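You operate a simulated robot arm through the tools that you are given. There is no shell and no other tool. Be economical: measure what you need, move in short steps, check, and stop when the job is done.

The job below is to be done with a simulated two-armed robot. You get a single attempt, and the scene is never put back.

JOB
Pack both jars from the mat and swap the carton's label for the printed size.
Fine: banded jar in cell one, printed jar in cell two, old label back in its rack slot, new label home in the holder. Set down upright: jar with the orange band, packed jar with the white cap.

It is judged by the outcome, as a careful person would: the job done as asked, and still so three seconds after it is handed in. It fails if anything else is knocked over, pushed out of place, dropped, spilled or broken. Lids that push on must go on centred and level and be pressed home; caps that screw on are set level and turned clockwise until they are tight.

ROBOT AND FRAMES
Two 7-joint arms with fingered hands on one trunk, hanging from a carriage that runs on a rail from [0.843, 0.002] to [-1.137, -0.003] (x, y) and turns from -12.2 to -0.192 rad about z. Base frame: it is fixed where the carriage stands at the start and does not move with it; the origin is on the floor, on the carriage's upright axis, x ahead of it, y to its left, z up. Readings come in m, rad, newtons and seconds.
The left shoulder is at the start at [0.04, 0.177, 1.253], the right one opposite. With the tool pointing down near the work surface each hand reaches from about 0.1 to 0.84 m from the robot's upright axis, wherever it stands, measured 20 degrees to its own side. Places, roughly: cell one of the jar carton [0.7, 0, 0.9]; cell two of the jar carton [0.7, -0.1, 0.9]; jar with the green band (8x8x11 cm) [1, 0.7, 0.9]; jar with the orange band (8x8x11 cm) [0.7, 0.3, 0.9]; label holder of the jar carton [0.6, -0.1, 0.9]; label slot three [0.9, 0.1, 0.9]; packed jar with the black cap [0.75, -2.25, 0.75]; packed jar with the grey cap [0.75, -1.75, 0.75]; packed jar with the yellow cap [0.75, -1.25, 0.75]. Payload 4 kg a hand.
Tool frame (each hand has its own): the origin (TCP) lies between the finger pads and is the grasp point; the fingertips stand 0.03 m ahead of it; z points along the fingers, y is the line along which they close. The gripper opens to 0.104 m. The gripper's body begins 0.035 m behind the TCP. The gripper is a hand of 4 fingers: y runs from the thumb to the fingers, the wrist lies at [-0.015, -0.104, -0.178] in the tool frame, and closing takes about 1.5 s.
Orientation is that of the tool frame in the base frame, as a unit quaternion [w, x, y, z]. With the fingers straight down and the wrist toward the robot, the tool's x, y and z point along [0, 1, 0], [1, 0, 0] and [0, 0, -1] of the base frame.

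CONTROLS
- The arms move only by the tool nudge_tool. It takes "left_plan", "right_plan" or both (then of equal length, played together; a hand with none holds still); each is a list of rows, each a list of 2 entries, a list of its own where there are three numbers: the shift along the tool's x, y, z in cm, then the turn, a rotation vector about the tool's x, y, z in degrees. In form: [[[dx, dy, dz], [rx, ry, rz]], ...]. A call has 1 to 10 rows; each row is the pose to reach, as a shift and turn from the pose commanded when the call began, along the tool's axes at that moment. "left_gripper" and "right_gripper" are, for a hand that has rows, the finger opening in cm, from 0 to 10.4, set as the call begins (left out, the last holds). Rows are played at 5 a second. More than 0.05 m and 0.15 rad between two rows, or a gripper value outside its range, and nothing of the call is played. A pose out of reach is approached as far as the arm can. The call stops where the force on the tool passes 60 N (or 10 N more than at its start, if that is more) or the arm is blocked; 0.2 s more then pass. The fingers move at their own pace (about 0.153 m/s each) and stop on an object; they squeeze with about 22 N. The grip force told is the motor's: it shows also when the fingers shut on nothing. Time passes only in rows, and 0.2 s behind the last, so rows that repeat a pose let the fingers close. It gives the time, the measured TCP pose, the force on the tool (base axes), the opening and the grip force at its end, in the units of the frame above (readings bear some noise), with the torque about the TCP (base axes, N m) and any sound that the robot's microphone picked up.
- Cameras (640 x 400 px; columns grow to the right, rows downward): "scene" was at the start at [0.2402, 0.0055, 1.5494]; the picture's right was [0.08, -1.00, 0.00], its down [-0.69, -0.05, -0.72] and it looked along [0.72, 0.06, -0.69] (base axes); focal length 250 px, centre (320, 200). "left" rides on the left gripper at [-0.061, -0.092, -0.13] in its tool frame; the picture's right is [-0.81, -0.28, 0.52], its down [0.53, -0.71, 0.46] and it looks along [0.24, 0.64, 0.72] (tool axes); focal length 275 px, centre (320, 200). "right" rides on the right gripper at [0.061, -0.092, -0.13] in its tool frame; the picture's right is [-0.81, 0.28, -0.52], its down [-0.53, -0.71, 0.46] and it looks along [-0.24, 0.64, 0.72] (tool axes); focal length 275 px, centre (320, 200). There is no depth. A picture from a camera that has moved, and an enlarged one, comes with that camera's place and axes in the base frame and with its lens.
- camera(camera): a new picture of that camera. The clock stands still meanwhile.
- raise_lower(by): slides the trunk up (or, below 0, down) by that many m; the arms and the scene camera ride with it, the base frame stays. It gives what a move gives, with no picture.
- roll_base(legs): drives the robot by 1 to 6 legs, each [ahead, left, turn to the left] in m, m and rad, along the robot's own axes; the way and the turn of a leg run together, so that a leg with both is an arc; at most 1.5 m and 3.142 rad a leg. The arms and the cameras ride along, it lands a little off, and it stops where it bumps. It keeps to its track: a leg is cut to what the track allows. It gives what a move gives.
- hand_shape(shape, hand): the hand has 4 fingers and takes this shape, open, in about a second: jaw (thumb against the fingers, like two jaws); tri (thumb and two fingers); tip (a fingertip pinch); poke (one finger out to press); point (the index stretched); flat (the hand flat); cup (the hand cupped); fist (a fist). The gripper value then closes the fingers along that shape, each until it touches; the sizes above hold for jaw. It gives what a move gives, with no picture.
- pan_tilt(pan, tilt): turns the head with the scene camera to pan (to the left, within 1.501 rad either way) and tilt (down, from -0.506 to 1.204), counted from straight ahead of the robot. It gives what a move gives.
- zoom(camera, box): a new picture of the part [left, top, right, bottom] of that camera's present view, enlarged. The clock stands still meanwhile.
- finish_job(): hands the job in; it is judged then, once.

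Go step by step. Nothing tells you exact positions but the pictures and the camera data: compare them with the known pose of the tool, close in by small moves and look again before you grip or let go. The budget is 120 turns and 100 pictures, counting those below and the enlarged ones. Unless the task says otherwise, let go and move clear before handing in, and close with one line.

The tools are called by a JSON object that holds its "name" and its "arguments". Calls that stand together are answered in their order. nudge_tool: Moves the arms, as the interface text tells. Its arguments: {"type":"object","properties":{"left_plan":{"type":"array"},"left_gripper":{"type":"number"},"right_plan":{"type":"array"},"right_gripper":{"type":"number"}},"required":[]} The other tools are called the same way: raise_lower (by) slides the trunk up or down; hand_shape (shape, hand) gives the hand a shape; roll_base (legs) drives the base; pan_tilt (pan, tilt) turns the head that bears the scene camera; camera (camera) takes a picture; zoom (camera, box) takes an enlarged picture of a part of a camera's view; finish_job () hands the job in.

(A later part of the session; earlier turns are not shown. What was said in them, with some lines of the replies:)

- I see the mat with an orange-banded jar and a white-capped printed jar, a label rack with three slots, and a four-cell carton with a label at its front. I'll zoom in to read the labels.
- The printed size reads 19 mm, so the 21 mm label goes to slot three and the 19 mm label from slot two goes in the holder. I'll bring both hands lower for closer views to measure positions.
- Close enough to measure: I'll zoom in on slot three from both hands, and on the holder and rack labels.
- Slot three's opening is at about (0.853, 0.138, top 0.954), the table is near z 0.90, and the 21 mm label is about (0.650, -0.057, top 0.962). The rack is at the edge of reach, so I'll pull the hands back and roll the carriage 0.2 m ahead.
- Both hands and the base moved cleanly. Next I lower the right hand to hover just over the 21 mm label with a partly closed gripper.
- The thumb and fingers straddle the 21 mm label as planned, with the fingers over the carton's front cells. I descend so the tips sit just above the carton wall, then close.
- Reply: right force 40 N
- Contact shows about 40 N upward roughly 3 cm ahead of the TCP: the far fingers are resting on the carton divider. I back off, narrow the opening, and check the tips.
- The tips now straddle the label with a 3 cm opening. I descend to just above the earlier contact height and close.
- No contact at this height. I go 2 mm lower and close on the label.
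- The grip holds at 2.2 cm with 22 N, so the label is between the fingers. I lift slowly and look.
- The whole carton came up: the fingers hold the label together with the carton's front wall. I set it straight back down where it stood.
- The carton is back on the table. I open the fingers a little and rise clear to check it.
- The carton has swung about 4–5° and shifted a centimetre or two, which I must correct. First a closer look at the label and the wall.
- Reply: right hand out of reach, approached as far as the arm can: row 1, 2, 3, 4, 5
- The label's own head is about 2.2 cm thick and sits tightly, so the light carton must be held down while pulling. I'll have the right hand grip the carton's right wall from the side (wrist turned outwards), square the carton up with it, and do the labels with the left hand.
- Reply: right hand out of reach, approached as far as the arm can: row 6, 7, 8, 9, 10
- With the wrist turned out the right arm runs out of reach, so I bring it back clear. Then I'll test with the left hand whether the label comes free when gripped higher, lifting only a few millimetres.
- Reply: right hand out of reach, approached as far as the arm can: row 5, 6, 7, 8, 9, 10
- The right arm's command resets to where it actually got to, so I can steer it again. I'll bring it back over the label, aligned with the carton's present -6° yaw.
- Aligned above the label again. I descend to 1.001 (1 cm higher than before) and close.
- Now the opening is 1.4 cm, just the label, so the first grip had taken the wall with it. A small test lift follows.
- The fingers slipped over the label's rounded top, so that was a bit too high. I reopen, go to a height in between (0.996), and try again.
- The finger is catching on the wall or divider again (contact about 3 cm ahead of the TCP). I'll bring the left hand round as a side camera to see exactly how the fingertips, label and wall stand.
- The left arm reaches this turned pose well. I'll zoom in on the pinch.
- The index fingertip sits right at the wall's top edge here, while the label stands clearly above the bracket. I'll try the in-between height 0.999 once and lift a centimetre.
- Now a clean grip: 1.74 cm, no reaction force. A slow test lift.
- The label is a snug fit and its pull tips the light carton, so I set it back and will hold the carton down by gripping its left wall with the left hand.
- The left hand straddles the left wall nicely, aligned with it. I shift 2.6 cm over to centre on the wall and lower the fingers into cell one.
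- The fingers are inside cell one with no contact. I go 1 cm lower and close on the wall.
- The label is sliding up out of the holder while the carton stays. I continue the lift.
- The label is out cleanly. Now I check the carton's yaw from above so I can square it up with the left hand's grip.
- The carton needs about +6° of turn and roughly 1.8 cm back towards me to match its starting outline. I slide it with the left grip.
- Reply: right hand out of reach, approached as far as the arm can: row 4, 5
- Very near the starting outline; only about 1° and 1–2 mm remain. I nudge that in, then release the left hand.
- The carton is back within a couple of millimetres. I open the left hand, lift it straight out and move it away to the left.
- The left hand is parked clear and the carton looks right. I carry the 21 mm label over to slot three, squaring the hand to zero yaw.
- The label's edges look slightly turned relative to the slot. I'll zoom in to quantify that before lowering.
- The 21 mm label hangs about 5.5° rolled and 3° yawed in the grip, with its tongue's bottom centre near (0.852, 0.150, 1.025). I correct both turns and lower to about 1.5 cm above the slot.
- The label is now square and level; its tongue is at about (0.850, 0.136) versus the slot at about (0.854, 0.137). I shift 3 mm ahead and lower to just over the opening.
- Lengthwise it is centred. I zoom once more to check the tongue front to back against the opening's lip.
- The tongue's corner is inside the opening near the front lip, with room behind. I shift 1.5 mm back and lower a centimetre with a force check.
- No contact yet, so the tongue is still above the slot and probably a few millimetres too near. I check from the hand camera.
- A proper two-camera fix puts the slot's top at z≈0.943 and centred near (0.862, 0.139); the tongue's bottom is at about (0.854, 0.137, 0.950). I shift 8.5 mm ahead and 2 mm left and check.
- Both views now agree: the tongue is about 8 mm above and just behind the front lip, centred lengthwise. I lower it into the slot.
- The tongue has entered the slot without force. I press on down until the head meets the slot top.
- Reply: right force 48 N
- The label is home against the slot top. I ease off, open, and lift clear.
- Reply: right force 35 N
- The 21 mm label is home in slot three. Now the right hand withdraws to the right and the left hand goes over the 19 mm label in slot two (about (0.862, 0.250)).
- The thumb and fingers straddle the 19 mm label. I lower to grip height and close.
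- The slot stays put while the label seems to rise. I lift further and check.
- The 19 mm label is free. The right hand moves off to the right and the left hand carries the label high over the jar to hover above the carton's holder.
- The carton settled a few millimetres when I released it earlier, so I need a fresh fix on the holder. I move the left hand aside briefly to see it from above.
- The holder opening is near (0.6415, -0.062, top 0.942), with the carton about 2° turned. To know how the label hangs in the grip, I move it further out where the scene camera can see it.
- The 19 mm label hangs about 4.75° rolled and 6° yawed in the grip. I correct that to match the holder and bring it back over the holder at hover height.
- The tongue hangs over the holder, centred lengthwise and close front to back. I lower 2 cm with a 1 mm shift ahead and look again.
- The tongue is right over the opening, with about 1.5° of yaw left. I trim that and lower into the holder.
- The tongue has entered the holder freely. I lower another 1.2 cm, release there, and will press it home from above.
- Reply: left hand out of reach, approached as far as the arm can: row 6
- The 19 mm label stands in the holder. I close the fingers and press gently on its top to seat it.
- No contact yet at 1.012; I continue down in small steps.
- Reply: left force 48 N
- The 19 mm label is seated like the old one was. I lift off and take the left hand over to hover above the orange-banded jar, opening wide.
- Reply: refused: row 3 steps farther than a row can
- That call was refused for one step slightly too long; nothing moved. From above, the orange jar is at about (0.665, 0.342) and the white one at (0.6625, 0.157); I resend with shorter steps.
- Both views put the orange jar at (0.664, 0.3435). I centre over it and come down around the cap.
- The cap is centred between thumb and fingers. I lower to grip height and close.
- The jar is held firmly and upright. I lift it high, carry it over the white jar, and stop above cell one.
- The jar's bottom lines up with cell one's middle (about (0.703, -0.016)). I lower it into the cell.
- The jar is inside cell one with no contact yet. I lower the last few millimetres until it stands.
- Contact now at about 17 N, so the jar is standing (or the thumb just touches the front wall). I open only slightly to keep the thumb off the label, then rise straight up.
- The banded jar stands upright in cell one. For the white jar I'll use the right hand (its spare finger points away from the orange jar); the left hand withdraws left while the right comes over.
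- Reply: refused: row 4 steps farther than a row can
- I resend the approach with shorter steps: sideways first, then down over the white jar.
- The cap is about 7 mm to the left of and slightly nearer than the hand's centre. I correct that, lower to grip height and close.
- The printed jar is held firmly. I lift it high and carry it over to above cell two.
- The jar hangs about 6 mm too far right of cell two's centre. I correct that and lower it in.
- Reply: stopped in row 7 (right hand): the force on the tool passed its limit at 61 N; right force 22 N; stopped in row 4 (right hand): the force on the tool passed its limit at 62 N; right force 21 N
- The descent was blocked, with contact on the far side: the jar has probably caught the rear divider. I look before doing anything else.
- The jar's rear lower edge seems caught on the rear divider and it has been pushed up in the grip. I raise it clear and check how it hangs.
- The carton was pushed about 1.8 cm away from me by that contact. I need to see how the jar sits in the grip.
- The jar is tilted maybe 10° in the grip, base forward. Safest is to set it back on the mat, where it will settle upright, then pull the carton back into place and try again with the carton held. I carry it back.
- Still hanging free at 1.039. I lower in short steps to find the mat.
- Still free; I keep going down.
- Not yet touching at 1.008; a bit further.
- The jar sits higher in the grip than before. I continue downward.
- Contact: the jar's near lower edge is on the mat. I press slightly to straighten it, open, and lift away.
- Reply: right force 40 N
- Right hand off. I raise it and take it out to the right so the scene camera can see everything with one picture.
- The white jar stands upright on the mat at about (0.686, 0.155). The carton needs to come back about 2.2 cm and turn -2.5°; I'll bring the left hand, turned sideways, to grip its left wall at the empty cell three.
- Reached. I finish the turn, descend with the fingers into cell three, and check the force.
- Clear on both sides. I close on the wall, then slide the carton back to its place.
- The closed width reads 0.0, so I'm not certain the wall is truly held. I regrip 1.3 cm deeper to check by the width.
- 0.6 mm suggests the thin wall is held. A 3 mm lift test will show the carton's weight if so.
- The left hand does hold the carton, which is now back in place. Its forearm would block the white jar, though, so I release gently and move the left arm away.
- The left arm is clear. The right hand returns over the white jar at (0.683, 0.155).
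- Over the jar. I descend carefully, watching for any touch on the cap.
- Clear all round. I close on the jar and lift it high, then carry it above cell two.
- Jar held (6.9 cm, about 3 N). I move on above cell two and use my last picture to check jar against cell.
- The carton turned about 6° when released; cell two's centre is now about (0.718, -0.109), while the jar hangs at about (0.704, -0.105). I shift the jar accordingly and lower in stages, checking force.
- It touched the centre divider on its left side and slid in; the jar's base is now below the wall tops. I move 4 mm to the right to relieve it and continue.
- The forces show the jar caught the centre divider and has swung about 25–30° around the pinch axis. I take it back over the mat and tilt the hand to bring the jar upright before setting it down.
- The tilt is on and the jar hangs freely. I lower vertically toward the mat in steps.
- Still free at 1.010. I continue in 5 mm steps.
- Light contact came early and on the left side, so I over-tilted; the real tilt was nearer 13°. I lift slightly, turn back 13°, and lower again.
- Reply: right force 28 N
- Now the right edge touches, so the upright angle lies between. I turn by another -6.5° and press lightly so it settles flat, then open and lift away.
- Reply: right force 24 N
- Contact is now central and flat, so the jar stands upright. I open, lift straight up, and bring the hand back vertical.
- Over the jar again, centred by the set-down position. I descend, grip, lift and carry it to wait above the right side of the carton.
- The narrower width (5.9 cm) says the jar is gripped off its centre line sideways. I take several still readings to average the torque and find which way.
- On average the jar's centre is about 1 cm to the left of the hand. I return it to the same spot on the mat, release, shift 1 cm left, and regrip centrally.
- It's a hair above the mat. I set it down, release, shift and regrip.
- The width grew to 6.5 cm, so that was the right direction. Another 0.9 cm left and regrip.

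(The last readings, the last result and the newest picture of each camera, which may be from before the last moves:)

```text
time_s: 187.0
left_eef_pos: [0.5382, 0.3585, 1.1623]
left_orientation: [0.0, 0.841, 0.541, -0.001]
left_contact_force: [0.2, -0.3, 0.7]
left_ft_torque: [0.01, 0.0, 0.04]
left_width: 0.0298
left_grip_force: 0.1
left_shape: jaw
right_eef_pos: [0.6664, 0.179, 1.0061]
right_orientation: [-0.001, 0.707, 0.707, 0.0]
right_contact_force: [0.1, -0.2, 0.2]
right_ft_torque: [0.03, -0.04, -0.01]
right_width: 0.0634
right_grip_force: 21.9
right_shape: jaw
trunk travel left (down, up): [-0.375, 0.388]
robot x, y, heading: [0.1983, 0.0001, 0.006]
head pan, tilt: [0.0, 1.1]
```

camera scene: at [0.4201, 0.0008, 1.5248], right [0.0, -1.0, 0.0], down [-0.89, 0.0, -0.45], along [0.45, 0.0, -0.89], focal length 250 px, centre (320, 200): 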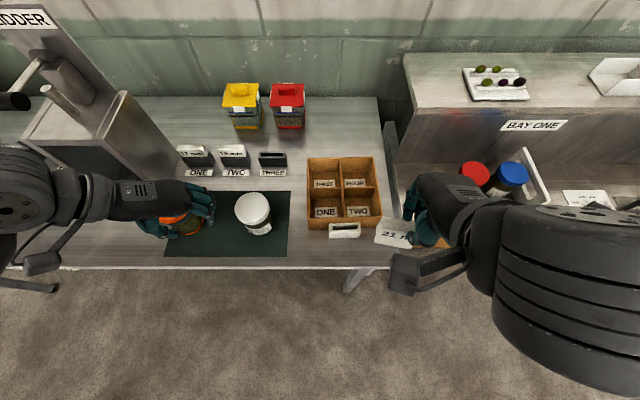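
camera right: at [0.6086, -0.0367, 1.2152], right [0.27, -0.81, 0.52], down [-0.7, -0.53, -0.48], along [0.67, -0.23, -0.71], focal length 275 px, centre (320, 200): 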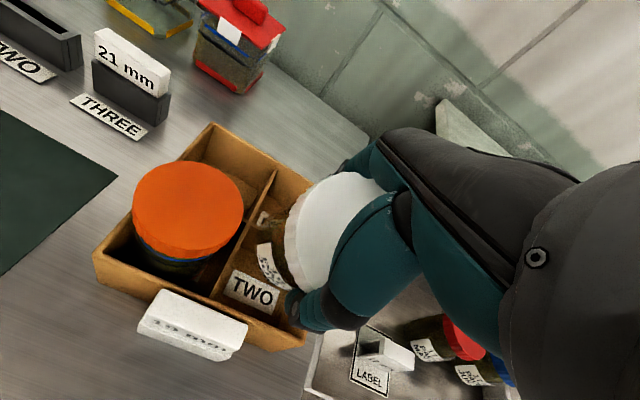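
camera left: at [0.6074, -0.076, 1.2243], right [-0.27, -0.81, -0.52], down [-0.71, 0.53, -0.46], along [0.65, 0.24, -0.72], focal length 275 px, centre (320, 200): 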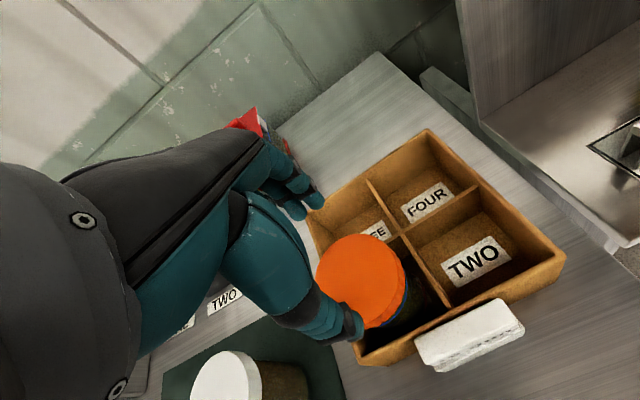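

The widths at three positions put the jar's centre at y ≈ 0.1725. I shift 0.65 cm back, regrip there, and lift.

{"name": "nudge_tool", "arguments": {"right_plan": [[[0, 0, 0], [0, 0, 0]], [[0, 0, 0], [0, 0, 0]], [[0, 0, 0], [0, 0, 0]], [[0, 0, 0], [0, 0, 0]], [[-0.4, 0, 0], [0, 0, 0]], [[-0.65, 0, 0], [0, 0, 0]], [[-0.65, 0, 0], [0, 0, 0]]], "right_gripper": 10.4}}

{"name": "nudge_tool", "arguments": {"right_plan": [[[0, 0, 0], [0, 0, 0]], [[0, 0, 0], [0, 0, 0]], [[0, 0, 0], [0, 0, 0]], [[0, 0, 0], [0, 0, 0]], [[0, 0, 0], [0, 0, 0]], [[0, 0, 0], [0, 0, 0]], [[0, 0, -2], [0, 0, 0]], [[0, 0, -6], [0, 0, 0]], [[0, 0, -10.5], [0, 0, 0]], [[0, 0, -15], [0, 0, 0]]], "right_gripper": 0}}

{"name": "nudge_tool", "arguments": {"right_plan": [[[-3, 0.5, -3], [0, 0, 0]], [[-7.5, 1.2, -3.5], [0, 0, 0]], [[-12, 1.9, -3.5], [0, 0, 0]], [[-16.5, 2.6, -3.5], [0, 0, 0]], [[-21, 3.3, -3.5], [0, 0, 0]], [[-25.5, 4, -3.5], [0, 0, 0]], [[-30, 4.8, -3.5], [0, 0, 0]], [[-34.5, 5.6, -3.5], [0, 0, 0]], [[-38.5, 6, -3.5], [0, 0, 0]], [[-38.5, 6, -3.5], [0, 0, 0]]]}}

{"name": "nudge_tool", "arguments": {"right_plan": [[[0, 0, 0], [0, 0, 0]]]}}

{"name": "nudge_tool", "arguments": {"right_plan": [[[0, 0, 0], [0, 0, 0]]]}}

{"name": "nudge_tool", "arguments": {"right_plan": [[[0, 0, 0], [0, 0, 0]]]}}

{"name": "nudge_tool", "arguments": {"right_plan": [[[0, 0, 0], [0, 0, 0]]]}}

```text
time_s: 188.6
left_eef_pos: [0.5381, 0.3592, 1.1613]
left_orientation: [0.0, 0.841, 0.541, 0.0]
left_contact_force: [0.1, 0.4, 0.7]
left_ft_torque: [-0.01, -0.02, 0.0]
left_width: 0.0296
left_grip_force: 0.1
left_shape: jaw
right_eef_pos: [0.6666, 0.1723, 1.0064]
right_orientation: [0.0, 0.707, 0.707, 0.001]
right_contact_force: [-0.9, 0.6, 0.1]
right_ft_torque: [0.03, 0.01, 0.02]
right_width: 0.1036
right_grip_force: 0.1
right_shape: jaw
trunk travel left (down, up): [-0.375, 0.388]
robot x, y, heading: [0.1999, 0.0052, -0.001]
head pan, tilt: [0.0, 1.1]
```

```text
time_s: 190.8
left_eef_pos: [0.5379, 0.359, 1.1614]
left_orientation: [0.0, 0.841, 0.541, 0.001]
left_contact_force: [0.6, 0.8, -0.5]
left_ft_torque: [0.01, 0.02, 0.01]
left_width: 0.0294
left_grip_force: 0.0
left_shape: jaw
right_eef_pos: [0.6665, 0.1739, 1.1555]
right_orientation: [0.0, 0.707, 0.707, 0.001]
right_contact_force: [-0.3, 0.1, -4.1]
right_ft_torque: [0.04, 0.02, -0.01]
right_width: 0.0651
right_grip_force: 22.0
right_shape: jaw
trunk travel left (down, up): [-0.375, 0.388]
robot x, y, heading: [0.1974, 0.0018, 0.004]
head pan, tilt: [0.0, 1.1]
```

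```text
time_s: 193.0
left_eef_pos: [0.5387, 0.3596, 1.161]
left_orientation: [0.0, 0.841, 0.541, 0.0]
left_contact_force: [0.4, -0.1, -0.9]
left_ft_torque: [0.04, 0.01, -0.01]
left_width: 0.0297
left_grip_force: 0.1
left_shape: jaw
right_eef_pos: [0.7279, -0.213, 1.1913]
right_orientation: [0.0, 0.707, 0.708, 0.001]
right_contact_force: [0.1, 0.3, -4.1]
right_ft_torque: [-0.03, -0.01, -0.03]
right_width: 0.0653
right_grip_force: 21.6
right_shape: jaw
trunk travel left (down, up): [-0.375, 0.388]
robot x, y, heading: [0.1987, 0.001, 0.006]
head pan, tilt: [0.0, 1.1]
```

```text
time_s: 193.4
left_eef_pos: [0.5378, 0.3595, 1.1613]
left_orientation: [0.0, 0.841, 0.541, 0.0]
left_contact_force: [1.2, -0.9, 0.8]
left_ft_torque: [0.01, -0.02, 0.01]
left_width: 0.0296
left_grip_force: 0.0
left_shape: jaw
right_eef_pos: [0.7275, -0.2119, 1.1899]
right_orientation: [-0.001, 0.707, 0.707, 0.001]
right_contact_force: [-0.7, -0.1, -4.3]
right_ft_torque: [-0.02, -0.02, 0.0]
right_width: 0.0655
right_grip_force: 22.6
right_shape: jaw
trunk travel left (down, up): [-0.375, 0.388]
robot x, y, heading: [0.1981, 0.0039, 0.004]
head pan, tilt: [0.0, 1.1]
```

```text
time_s: 193.8
left_eef_pos: [0.5381, 0.3591, 1.1621]
left_orientation: [0.0, 0.841, 0.541, 0.0]
left_contact_force: [0.5, -0.5, -0.9]
left_ft_torque: [0.04, 0.01, 0.04]
left_width: 0.0298
left_grip_force: 0.0
left_shape: jaw
right_eef_pos: [0.7265, -0.2128, 1.1892]
right_orientation: [-0.001, 0.708, 0.707, 0.001]
right_contact_force: [-0.4, 1.0, -2.8]
right_ft_torque: [0.0, 0.02, -0.02]
right_width: 0.0654
right_grip_force: 22.4
right_shape: jaw
trunk travel left (down, up): [-0.375, 0.388]
robot x, y, heading: [0.1947, 0.0002, 0.001]
head pan, tilt: [0.0, 1.1]
```

```text
time_s: 194.2
left_eef_pos: [0.5384, 0.3585, 1.1612]
left_orientation: [0.0, 0.841, 0.54, 0.0]
left_contact_force: [-0.8, 0.2, 0.2]
left_ft_torque: [0.0, 0.01, 0.0]
left_width: 0.0298
left_grip_force: 0.0
left_shape: jaw
right_eef_pos: [0.7269, -0.2129, 1.1907]
right_orientation: [0.0, 0.707, 0.707, 0.001]
right_contact_force: [-0.2, -0.1, -3.5]
right_ft_torque: [0.02, 0.0, -0.02]
right_width: 0.0654
right_grip_force: 22.7
right_shape: jaw
trunk travel left (down, up): [-0.375, 0.388]
robot x, y, heading: [0.1986, 0.0036, 0.01]
head pan, tilt: [0.0, 1.1]
```

```text
time_s: 194.6
left_eef_pos: [0.5385, 0.3588, 1.161]
left_orientation: [0.0, 0.841, 0.541, -0.001]
left_contact_force: [-0.4, 0.6, 0.0]
left_ft_torque: [0.02, 0.01, -0.01]
left_width: 0.0296
left_grip_force: 0.0
left_shape: jaw
right_eef_pos: [0.7263, -0.2113, 1.1898]
right_orientation: [0.0, 0.706, 0.708, 0.0]
right_contact_force: [0.2, -0.3, -3.8]
right_ft_torque: [0.01, 0.04, 0.01]
right_width: 0.0652
right_grip_force: 22.1
right_shape: jaw
trunk travel left (down, up): [-0.375, 0.388]
robot x, y, heading: [0.1986, -0.0004, 0.006]
head pan, tilt: [0.0, 1.1]
```

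The jar is now gripped centrally and hangs true (torque about zero). Next the left hand goes back to grip the carton's left wall at cell three, to square it and hold it during insertion.

{"name": "nudge_tool", "arguments": {"left_plan": [[[-1.9, 3.6, 0], [0, 0, 6]], [[-3.8, 7.2, 0], [0, 0, 12]], [[-5.7, 10.9, 0], [0, 0, 18]], [[-7.6, 14.5, 0], [0, 0, 24]], [[-9.5, 18.1, 0], [0, 0, 30]], [[-11.4, 21.8, 0], [0, 0, 36]], [[-13.3, 25.4, 0], [0, 0, 42]], [[-15.2, 29, 0], [0, 0, 48]], [[-17.1, 32.7, 0], [0, 0, 54]], [[-19, 36.3, 2], [0, 0, 59.5]]], "left_gripper": 5}}

{"name": "nudge_tool", "arguments": {"left_plan": [[[0, 0, 4], [0, 0, 0]], [[0, 0, 8], [0, 0, 0]], [[0, 0, 11], [0, 0, 0]], [[0, 0, 13], [0, 0, 0]], [[0, 0, 13], [0, 0, 0]]]}}

```text
time_s: 196.8
left_eef_pos: [0.7906, 0.0326, 1.1403]
left_orientation: [0.001, 0.999, 0.052, 0.001]
left_contact_force: [0.5, 0.7, 0.8]
left_ft_torque: [0.0, 0.02, -0.02]
left_width: 0.0499
left_grip_force: 0.1
left_shape: jaw
right_eef_pos: [0.7267, -0.2132, 1.1908]
right_orientation: [-0.001, 0.707, 0.707, 0.001]
right_contact_force: [-0.7, -0.5, -3.1]
right_ft_torque: [-0.03, 0.01, 0.02]
right_width: 0.065
right_grip_force: 22.6
right_shape: jaw
trunk travel left (down, up): [-0.375, 0.388]
robot x, y, heading: [0.201, 0.0006, 0.004]
head pan, tilt: [0.0, 1.1]
```

```text
time_s: 198.0
left_eef_pos: [0.792, 0.0368, 1.0119]
left_orientation: [0.0, 0.999, 0.052, 0.001]
left_contact_force: [-0.4, 0.4, -0.2]
left_ft_torque: [0.0, 0.01, -0.02]
left_width: 0.0496
left_grip_force: 0.1
left_shape: jaw
right_eef_pos: [0.7276, -0.2126, 1.1902]
right_orientation: [-0.001, 0.707, 0.708, 0.0]
right_contact_force: [0.0, 0.3, -3.0]
right_ft_torque: [0.0, -0.02, 0.01]
right_width: 0.0652
right_grip_force: 22.1
right_shape: jaw
trunk travel left (down, up): [-0.375, 0.388]
robot x, y, heading: [0.1964, 0.0008, 0.006]
head pan, tilt: [0.0, 1.1]
```

Positioned at -84°. I descend into cell three, close on the wall, then turn the carton -6° in place.

{"name": "nudge_tool", "arguments": {"left_plan": [[[0, 0, 1.5], [0, 0, 0]], [[0, 0, 3], [0, 0, 0]], [[0, 0, 4.7], [0, 0, 0]], [[0, 0, 4.7], [0, 0, 0]]]}}

{"name": "nudge_tool", "arguments": {"left_plan": [[[0, 0, 0], [0, 0, 0]], [[0, 0, 0], [0, 0, 0]], [[0, 0, 0], [0, 0, 0]], [[0, 0, 0], [0, 0, 0]], [[0, 0, 0], [0, 0, 0]], [[0, 0, 0], [0, 0, 0]], [[0, 0, 0], [0, 0, 0]]], "left_gripper": 0}}

{"name": "nudge_tool", "arguments": {"left_plan": [[[0, 0.05, 0], [0, 0, 1.5]], [[0, 0.1, 0], [0, 0, 3]], [[0, 0.2, 0], [0, 0, 4.5]], [[0, 0.2, 0], [0, 0, 6]], [[0, 0.2, 0], [0, 0, 6]]]}}

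```text
time_s: 199.0
left_eef_pos: [0.7894, 0.0352, 0.9652]
left_orientation: [0.0, 0.999, 0.052, 0.0]
left_contact_force: [-1.0, 1.1, 0.9]
left_ft_torque: [0.06, 0.03, -0.06]
left_width: 0.0514
left_grip_force: 0.1
left_shape: jaw
right_eef_pos: [0.7283, -0.2128, 1.1905]
right_orientation: [-0.001, 0.707, 0.707, 0.001]
right_contact_force: [-0.6, -0.4, -4.3]
right_ft_torque: [-0.01, 0.01, 0.02]
right_width: 0.0651
right_grip_force: 21.8
right_shape: jaw
trunk travel left (down, up): [-0.375, 0.388]
robot x, y, heading: [0.1993, 0.0007, 0.002]
head pan, tilt: [0.0, 1.1]
```

```text
time_s: 200.6
left_eef_pos: [0.7901, 0.0354, 0.9667]
left_orientation: [0.0, 0.999, 0.052, 0.0]
left_contact_force: [0.0, 0.4, 0.0]
left_ft_torque: [0.04, -0.05, -0.14]
left_width: 0.01
left_grip_force: 22.0
left_shape: jaw
right_eef_pos: [0.728, -0.2113, 1.1907]
right_orientation: [-0.001, 0.707, 0.707, 0.0]
right_contact_force: [0.1, 0.1, -3.6]
right_ft_torque: [0.01, 0.02, -0.01]
right_width: 0.0651
right_grip_force: 22.2
right_shape: jaw
trunk travel left (down, up): [-0.375, 0.388]
robot x, y, heading: [0.1965, 0.0017, 0.002]
head pan, tilt: [0.0, 1.1]
```

```text
time_s: 201.8
left_eef_pos: [0.7915, 0.0326, 0.9665]
left_orientation: [0.0, 1.0, -0.001, 0.0]
left_contact_force: [0.0, 1.0, 0.2]
left_ft_torque: [-0.02, 0.01, 0.04]
left_width: 0.01
left_grip_force: 21.4
left_shape: jaw
right_eef_pos: [0.7269, -0.2125, 1.19]
right_orientation: [-0.001, 0.707, 0.707, 0.001]
right_contact_force: [0.1, -0.3, -3.6]
right_ft_torque: [0.02, 0.0, 0.01]
right_width: 0.0653
right_grip_force: 21.6
right_shape: jaw
trunk travel left (down, up): [-0.375, 0.388]
robot x, y, heading: [0.201, 0.0026, 0.004]
head pan, tilt: [0.0, 1.1]
```

The wall is firmly held and the carton squared. I bring the jar over cell two (target hand position (0.698, -0.1015)) and lower to just inside the walls, checking force.

{"name": "nudge_tool", "arguments": {"right_plan": [[[4, -1, 0], [0, 0, 0]], [[8, -2, 0], [0, 0, 0]], [[11.1, -2.9, 0], [0, 0, 0]], [[11.1, -2.9, 4], [0, 0, 0]], [[11.1, -2.9, 8], [0, 0, 0]], [[11.1, -2.9, 11.5], [0, 0, 0]], [[11.1, -2.9, 11.5], [0, 0, 0]]]}}

{"name": "nudge_tool", "arguments": {"right_plan": [[[0, 0, 0.7], [0, 0, 0]], [[0, 0, 1.4], [0, 0, 0]], [[0, 0, 1.4], [0, 0, 0]]]}}

```text
time_s: 203.4
left_eef_pos: [0.7894, 0.0344, 0.9653]
left_orientation: [0.001, 1.0, 0.0, -0.001]
left_contact_force: [-0.2, 0.1, -1.8]
left_ft_torque: [-0.08, -0.01, 0.06]
left_width: 0.0101
left_grip_force: 22.2
left_shape: jaw
right_eef_pos: [0.6955, -0.1027, 1.0759]
right_orientation: [0.0, 0.706, 0.708, 0.001]
right_contact_force: [-0.8, 0.9, -0.4]
right_ft_torque: [0.0, 0.03, -0.01]
right_width: 0.0648
right_grip_force: 22.2
right_shape: jaw
trunk travel left (down, up): [-0.375, 0.388]
robot x, y, heading: [0.2003, -0.0009, 0.003]
head pan, tilt: [0.0, 1.1]
```

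```text
time_s: 204.2
left_eef_pos: [0.7911, 0.0348, 0.9673]
left_orientation: [0.0, 1.0, -0.001, 0.001]
left_contact_force: [-3.2, -5.3, -0.1]
left_ft_torque: [-0.14, 0.08, 0.05]
left_width: 0.0093
left_grip_force: 22.2
left_shape: jaw
right_eef_pos: [0.6991, -0.0989, 1.0644]
right_orientation: [0.0, 0.706, 0.709, 0.005]
right_contact_force: [-0.1, 13.4, 24.5]
right_ft_torque: [0.26, 0.01, 0.11]
right_width: 0.0632
right_grip_force: 22.3
right_shape: jaw
trunk travel left (down, up): [-0.375, 0.388]
robot x, y, heading: [0.1991, -0.0004, 0.005]
head pan, tilt: [0.0, 1.1]
```

It caught the right wall this time (push to the left of 13 N), so the cell's centre is about 4 mm further left and the jar has swung roughly 10°. I lift off, tilt the hand to true it, shift left, and try again gently.

{"name": "nudge_tool", "arguments": {"right_plan": [[[0, 0, -1.5], [0, 0, 0]], [[0, 0, -3], [0, 5, 0]], [[-0.2, 0, -3], [0, 10, 0]], [[-0.2, 0, -3], [0, 10, 0]], [[-0.2, 0, -2], [0, 10, 0]], [[-0.2, 0, -1.2], [0, 10, 0]], [[-0.2, 0, -1.2], [0, 10, 0]]]}}

{"name": "nudge_tool", "arguments": {"right_plan": [[[-0.07, 0, 0.4], [0, 0, 0]], [[-0.12, 0, 0.7], [0, 0, 0]], [[-0.12, 0, 0.7], [0, 0, 0]]]}}

```text
time_s: 205.8
left_eef_pos: [0.7897, 0.0334, 0.9658]
left_orientation: [0.0, 1.0, 0.0, 0.0]
left_contact_force: [1.5, 0.6, -0.1]
left_ft_torque: [-0.02, 0.03, 0.04]
left_width: 0.0094
left_grip_force: 21.8
left_shape: jaw
right_eef_pos: [0.6974, -0.1023, 1.0728]
right_orientation: [-0.062, 0.704, 0.705, 0.062]
right_contact_force: [0.2, 1.0, -3.2]
right_ft_torque: [-0.04, -0.02, -0.01]
right_width: 0.063
right_grip_force: 22.3
right_shape: jaw
trunk travel left (down, up): [-0.375, 0.388]
robot x, y, heading: [0.1998, -0.002, 0.005]
head pan, tilt: [0.0, 1.1]
```

```text
time_s: 206.6
left_eef_pos: [0.7904, 0.0341, 0.966]
left_orientation: [0.0, 1.0, 0.0, 0.001]
left_contact_force: [1.1, 0.1, 0.2]
left_ft_torque: [-0.01, 0.0, 0.0]
left_width: 0.0095
left_grip_force: 22.4
left_shape: jaw
right_eef_pos: [0.6977, -0.1038, 1.0669]
right_orientation: [-0.062, 0.705, 0.704, 0.062]
right_contact_force: [0.3, -0.3, -3.2]
right_ft_torque: [0.01, 0.03, -0.01]
right_width: 0.0634
right_grip_force: 22.0
right_shape: jaw
trunk travel left (down, up): [-0.375, 0.388]
robot x, y, heading: [0.1984, 0.003, 0.006]
head pan, tilt: [0.0, 1.1]
```

No contact at 1.067: the base is past the wall tops. I continue in small steps.

{"name": "nudge_tool", "arguments": {"right_plan": [[[-0.07, 0, 0.4], [0, 0, 0]], [[-0.14, 0, 0.8], [0, 0, 0]], [[-0.14, 0, 0.8], [0, 0, 0]]]}}

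{"name": "nudge_tool", "arguments": {"right_plan": [[[-0.07, 0, 0.4], [0, 0, 0]], [[-0.14, 0, 0.8], [0, 0, 0]], [[-0.14, 0, 0.8], [0, 0, 0]]]}}

```text
time_s: 207.4
left_eef_pos: [0.789, 0.0333, 0.9658]
left_orientation: [-0.001, 1.0, 0.0, 0.001]
left_contact_force: [1.2, 1.2, -0.2]
left_ft_torque: [-0.02, -0.02, 0.02]
left_width: 0.0093
left_grip_force: 22.2
left_shape: jaw
right_eef_pos: [0.6967, -0.1035, 1.0581]
right_orientation: [-0.062, 0.704, 0.705, 0.062]
right_contact_force: [0.1, 0.0, -2.0]
right_ft_torque: [0.0, 0.0, -0.02]
right_width: 0.0632
right_grip_force: 22.0
right_shape: jaw
trunk travel left (down, up): [-0.375, 0.388]
robot x, y, heading: [0.1991, 0.0003, 0.003]
head pan, tilt: [0.0, 1.1]
```

```text
time_s: 208.2
left_eef_pos: [0.7903, 0.0341, 0.9668]
left_orientation: [0.0, 1.0, 0.0, 0.001]
left_contact_force: [0.9, 0.8, 0.4]
left_ft_torque: [-0.01, 0.01, -0.01]
left_width: 0.0094
left_grip_force: 21.9
left_shape: jaw
right_eef_pos: [0.6965, -0.1037, 1.0489]
right_orientation: [-0.062, 0.705, 0.704, 0.063]
right_contact_force: [0.0, 0.1, -4.1]
right_ft_torque: [-0.03, 0.0, -0.01]
right_width: 0.0629
right_grip_force: 21.8
right_shape: jaw
trunk travel left (down, up): [-0.375, 0.388]
robot x, y, heading: [0.1976, 0.0001, 0.005]
head pan, tilt: [0.0, 1.1]
```

Free of contact and going in. I keep lowering.

{"name": "nudge_tool", "arguments": {"right_plan": [[[-0.09, 0, 0.5], [0, 0, 0]], [[-0.17, 0, 1.0], [0, 0, 0]], [[-0.17, 0, 1.0], [0, 0, 0]]]}}

{"name": "nudge_tool", "arguments": {"right_plan": [[[-0.09, 0, 0.5], [0, 0, 0]], [[-0.17, 0, 1.0], [0, 0, 0]], [[-0.17, 0, 1.0], [0, 0, 0]]]}}

{"name": "nudge_tool", "arguments": {"right_plan": [[[-0.07, 0, 0.4], [0, 0, 0]], [[-0.14, 0, 0.8], [0, 0, 0]], [[-0.14, 0, 0.8], [0, 0, 0]]]}}

```text
time_s: 209.0
left_eef_pos: [0.7904, 0.0344, 0.9659]
left_orientation: [0.0, 1.0, 0.001, 0.0]
left_contact_force: [0.4, 0.2, 0.3]
left_ft_torque: [-0.03, -0.01, 0.04]
left_width: 0.0098
left_grip_force: 21.8
left_shape: jaw
right_eef_pos: [0.6963, -0.1032, 1.0405]
right_orientation: [-0.062, 0.705, 0.704, 0.062]
right_contact_force: [1.0, 0.4, -3.3]
right_ft_torque: [0.02, 0.0, 0.01]
right_width: 0.0633
right_grip_force: 21.9
right_shape: jaw
trunk travel left (down, up): [-0.375, 0.388]
robot x, y, heading: [0.1965, 0.0019, 0.005]
head pan, tilt: [0.0, 1.1]
```

```text
time_s: 209.8
left_eef_pos: [0.7902, 0.034, 0.9656]
left_orientation: [0.0, 1.0, 0.0, 0.001]
left_contact_force: [1.2, -0.7, 0.2]
left_ft_torque: [0.01, 0.01, 0.0]
left_width: 0.0094
left_grip_force: 21.7
left_shape: jaw
right_eef_pos: [0.6975, -0.1029, 1.03]
right_orientation: [-0.063, 0.705, 0.703, 0.062]
right_contact_force: [-0.2, 0.6, -4.1]
right_ft_torque: [-0.05, 0.04, 0.01]
right_width: 0.0632
right_grip_force: 22.4
right_shape: jaw
trunk travel left (down, up): [-0.375, 0.388]
robot x, y, heading: [0.1997, -0.0011, 0.003]
head pan, tilt: [0.0, 1.1]
```

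```text
time_s: 210.6
left_eef_pos: [0.7893, 0.0338, 0.9658]
left_orientation: [0.0, 1.0, 0.0, 0.001]
left_contact_force: [0.9, 1.3, -0.5]
left_ft_torque: [-0.04, -0.03, 0.0]
left_width: 0.0092
left_grip_force: 21.9
left_shape: jaw
right_eef_pos: [0.6978, -0.1024, 1.0224]
right_orientation: [-0.063, 0.704, 0.704, 0.063]
right_contact_force: [-0.8, 0.5, -3.2]
right_ft_torque: [0.0, 0.04, -0.03]
right_width: 0.063
right_grip_force: 22.2
right_shape: jaw
trunk travel left (down, up): [-0.375, 0.388]
robot x, y, heading: [0.203, 0.0007, 0.004]
head pan, tilt: [0.0, 1.1]
```

Well inside the cell with no side force. The last centimetre to the floor.

{"name": "nudge_tool", "arguments": {"right_plan": [[[-0.05, 0, 0.3], [0, 0, 0]], [[-0.09, 0, 0.5], [0, 0, 0]], [[-0.09, 0, 0.5], [0, 0, 0]]]}}

{"name": "nudge_tool", "arguments": {"right_plan": [[[-0.04, 0, 0.25], [0, 0, 0]], [[-0.08, 0, 0.45], [0, 0, 0]], [[-0.08, 0, 0.45], [0, 0, 0]]]}}

```text
time_s: 211.4
left_eef_pos: [0.7897, 0.034, 0.9653]
left_orientation: [0.001, 1.0, 0.0, 0.0]
left_contact_force: [0.2, 0.6, 0.8]
left_ft_torque: [-0.01, -0.03, 0.02]
left_width: 0.0096
left_grip_force: 22.3
left_shape: jaw
right_eef_pos: [0.6974, -0.1026, 1.0175]
right_orientation: [-0.063, 0.705, 0.704, 0.062]
right_contact_force: [0.7, 0.3, -3.4]
right_ft_torque: [-0.02, 0.05, 0.0]
right_width: 0.0635
right_grip_force: 22.2
right_shape: jaw
trunk travel left (down, up): [-0.375, 0.388]
robot x, y, heading: [0.1987, 0.0009, 0.003]
head pan, tilt: [0.0, 1.1]
```

```text
time_s: 212.2
left_eef_pos: [0.7904, 0.0342, 0.9655]
left_orientation: [0.0, 1.0, 0.0, 0.0]
left_contact_force: [0.1, -0.1, -0.4]
left_ft_torque: [-0.02, -0.02, 0.06]
left_width: 0.0095
left_grip_force: 22.1
left_shape: jaw
right_eef_pos: [0.6972, -0.1034, 1.0127]
right_orientation: [-0.061, 0.704, 0.705, 0.062]
right_contact_force: [-0.2, -0.3, -3.2]
right_ft_torque: [-0.01, 0.02, -0.04]
right_width: 0.0631
right_grip_force: 22.0
right_shape: jaw
trunk travel left (down, up): [-0.375, 0.388]
robot x, y, heading: [0.1971, -0.0015, 0.002]
head pan, tilt: [0.0, 1.1]
```

Still hanging; a little lower.

{"name": "nudge_tool", "arguments": {"right_plan": [[[-0.04, 0, 0.25], [0, 0, 0]], [[-0.07, 0, 0.4], [0, 0, 0]], [[-0.07, 0, 0.4], [0, 0, 0]]]}}

{"name": "nudge_tool", "arguments": {"right_plan": [[[-0.03, 0, 0.15], [0, 0, 0]], [[-0.05, 0, 0.3], [0, 0, 0]], [[-0.05, 0, 0.3], [0, 0, 0]]]}}

```text
time_s: 213.0
left_eef_pos: [0.7903, 0.033, 0.9665]
left_orientation: [0.0, 1.0, -0.001, 0.0]
left_contact_force: [-1.0, 0.6, -0.3]
left_ft_torque: [0.0, -0.03, 0.04]
left_width: 0.0094
left_grip_force: 22.5
left_shape: jaw
right_eef_pos: [0.6964, -0.1022, 1.0081]
right_orientation: [-0.062, 0.705, 0.704, 0.063]
right_contact_force: [-0.4, 0.1, -0.9]
right_ft_torque: [-0.04, 0.06, -0.02]
right_width: 0.0632
right_grip_force: 22.2
right_shape: jaw
trunk travel left (down, up): [-0.375, 0.388]
robot x, y, heading: [0.1978, 0.0008, 0.008]
head pan, tilt: [0.0, 1.1]
```

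```text
time_s: 213.8
left_eef_pos: [0.7894, 0.034, 0.9662]
left_orientation: [0.0, 1.0, 0.0, 0.001]
left_contact_force: [-0.1, -1.0, -1.5]
left_ft_torque: [-0.06, 0.04, 0.04]
left_width: 0.0096
left_grip_force: 21.9
left_shape: jaw
right_eef_pos: [0.6982, -0.1016, 1.0074]
right_orientation: [-0.062, 0.704, 0.705, 0.064]
right_contact_force: [0.8, 0.9, 9.5]
right_ft_torque: [0.01, 0.34, -0.02]
right_width: 0.0629
right_grip_force: 22.0
right_shape: jaw
trunk travel left (down, up): [-0.375, 0.388]
robot x, y, heading: [0.2018, 0.0013, 0.003]
head pan, tilt: [0.0, 1.1]
```

The jar is standing on the cell floor. I open just enough, and lift straight up.

{"name": "nudge_tool", "arguments": {"right_plan": [[[0, 0, 0], [0, 0, 0]], [[0, 0, 0], [0, 0, 0]], [[0, 0, 0], [0, 0, 0]], [[0.17, 0, -1], [0, 0, 0]], [[0.43, 0, -2.5], [0, 0, 0]], [[0.87, 0, -5], [0, 0, 0]], [[1.5, 0, -9], [0, 0, 0]], [[2.2, 0, -13], [0, 0, 0]], [[2.2, 0, -13], [0, 0, 0]]], "right_gripper": 7.8}}

{"name": "nudge_tool", "arguments": {"right_plan": [[[-4, 1, -2], [0, 0, 0]], [[-8, 2, -3], [0, -5, 0]], [[-12, 3, -3], [0, -10, 0]], [[-16, 4, -3], [0, -10, 0]], [[-20, 5, -3], [0, -10, 0]]]}}

```text
time_s: 215.8
left_eef_pos: [0.7901, 0.0333, 0.9651]
left_orientation: [-0.001, 1.0, 0.0, 0.001]
left_contact_force: [0.4, 0.9, -0.7]
left_ft_torque: [-0.08, 0.01, 0.02]
left_width: 0.0096
left_grip_force: 22.5
left_shape: jaw
right_eef_pos: [0.6977, -0.1048, 1.1378]
right_orientation: [-0.062, 0.704, 0.704, 0.063]
right_contact_force: [0.2, 0.2, -0.4]
right_ft_torque: [0.0, 0.0, -0.04]
right_width: 0.0777
right_grip_force: 0.0
right_shape: jaw
trunk travel left (down, up): [-0.375, 0.388]
robot x, y, heading: [0.1972, 0.0025, 0.009]
head pan, tilt: [0.0, 1.1]
```

```text
time_s: 217.0
left_eef_pos: [0.7909, 0.0337, 0.9655]
left_orientation: [0.0, 1.0, 0.0, 0.0]
left_contact_force: [-0.8, 0.1, -1.2]
left_ft_torque: [-0.05, 0.02, 0.04]
left_width: 0.0093
left_grip_force: 21.7
left_shape: jaw
right_eef_pos: [0.7486, -0.308, 1.1302]
right_orientation: [0.0, 0.707, 0.707, 0.002]
right_contact_force: [0.3, -0.2, 0.6]
right_ft_torque: [0.0, 0.03, 0.01]
right_width: 0.0778
right_grip_force: 0.2
right_shape: jaw
trunk travel left (down, up): [-0.375, 0.388]
robot x, y, heading: [0.2001, 0.0017, 0.002]
head pan, tilt: [0.0, 1.1]
```

The printed jar is packed and the right hand is clear. I open the left hand in small stages so the carton isn't disturbed, then rise straight up.

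{"name": "nudge_tool", "arguments": {"left_plan": [[[0, 0, 0], [0, 0, 0]], [[0, 0, 0], [0, 0, 0]]], "left_gripper": 1.4}}

{"name": "nudge_tool", "arguments": {"left_plan": [[[0, 0, 0], [0, 0, 0]], [[0, 0, 0], [0, 0, 0]]], "left_gripper": 2.2}}

{"name": "nudge_tool", "arguments": {"left_plan": [[[0, 0, 0], [0, 0, 0]], [[0, 0, 0], [0, 0, 0]]], "left_gripper": 3.6}}

{"name": "nudge_tool", "arguments": {"left_plan": [[[0, 0, -1.5], [0, 0, 0]], [[0, 0, -4], [0, 0, 0]], [[0, 0, -8], [0, 0, 0]], [[0, 0, -12], [0, 0, 0]], [[0, 0, -16], [0, 0, 0]], [[0, 0, -19], [0, 0, 0]], [[-2, -4, -20], [0, 0, 0]], [[-4, -8, -20], [0, 0, 0]], [[-6, -12, -20], [0, 0, -6]], [[-8, -16, -20], [0, 0, -12]]]}}

```text
time_s: 217.6
left_eef_pos: [0.7905, 0.0332, 0.9656]
left_orientation: [0.0, 1.0, -0.001, 0.002]
left_contact_force: [0.3, 0.7, 0.8]
left_ft_torque: [0.01, 0.0, 0.02]
left_width: 0.0137
left_grip_force: 0.0
left_shape: jaw
right_eef_pos: [0.7475, -0.3083, 1.1314]
right_orientation: [0.0, 0.708, 0.706, 0.001]
right_contact_force: [-0.9, -0.2, 0.1]
right_ft_torque: [0.01, 0.02, 0.02]
right_width: 0.0776
right_grip_force: 0.1
right_shape: jaw
trunk travel left (down, up): [-0.375, 0.388]
robot x, y, heading: [0.1973, 0.0004, 0.001]
head pan, tilt: [0.0, 1.1]
```

```text
time_s: 218.2
left_eef_pos: [0.7906, 0.0334, 0.967]
left_orientation: [0.0, 1.0, 0.0, 0.001]
left_contact_force: [-0.6, -0.4, -0.2]
left_ft_torque: [0.02, 0.02, 0.02]
left_width: 0.0217
left_grip_force: 0.0
left_shape: jaw
right_eef_pos: [0.7474, -0.3076, 1.1298]
right_orientation: [0.0, 0.707, 0.707, 0.001]
right_contact_force: [0.2, 1.1, -0.5]
right_ft_torque: [0.02, 0.01, -0.02]
right_width: 0.0779
right_grip_force: 0.1
right_shape: jaw
trunk travel left (down, up): [-0.375, 0.388]
robot x, y, heading: [0.1995, 0.0021, 0.003]
head pan, tilt: [0.0, 1.1]
```

```text
time_s: 218.8
left_eef_pos: [0.7905, 0.0338, 0.966]
left_orientation: [0.0, 1.0, 0.001, 0.001]
left_contact_force: [-0.8, -0.3, 1.3]
left_ft_torque: [-0.02, -0.03, 0.0]
left_width: 0.0356
left_grip_force: 0.0
left_shape: jaw
right_eef_pos: [0.7472, -0.3079, 1.1322]
right_orientation: [0.0, 0.707, 0.707, 0.001]
right_contact_force: [-0.1, -0.4, -0.6]
right_ft_torque: [0.0, 0.02, 0.02]
right_width: 0.0779
right_grip_force: 0.1
right_shape: jaw
trunk travel left (down, up): [-0.375, 0.388]
robot x, y, heading: [0.2012, 0.0023, 0.003]
head pan, tilt: [0.0, 1.1]
```

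```text
time_s: 221.0
left_eef_pos: [0.7096, 0.1947, 1.1678]
left_orientation: [0.001, 0.995, 0.104, 0.0]
left_contact_force: [-0.2, -0.2, 0.8]
left_ft_torque: [0.02, 0.01, 0.0]
left_width: 0.0359
left_grip_force: 0.0
left_shape: jaw
right_eef_pos: [0.7465, -0.307, 1.1313]
right_orientation: [-0.001, 0.707, 0.707, 0.002]
right_contact_force: [0.1, -0.3, -0.8]
right_ft_torque: [0.0, -0.05, -0.02]
right_width: 0.0775
right_grip_force: 0.1
right_shape: jaw
trunk travel left (down, up): [-0.375, 0.388]
robot x, y, heading: [0.1988, -0.0013, 0.002]
head pan, tilt: [0.0, 1.1]
```

By the force readings, both jars stand in their cells, both labels are placed and both hands are clear. My picture budget is spent, so I can't look at the final scene. I'm handing in.

{"name": "finish_job", "arguments": {}}

```text
The job is handed in.
```

I handed the job in: banded jar in cell one, printed jar in cell two, 21 mm label in rack slot three, 19 mm label in the holder. I had no pictures left for the end, so the printed jar's placement was judged by force alone. The carton was knocked out of place twice; I put it back, and it may still be slightly off where it started.
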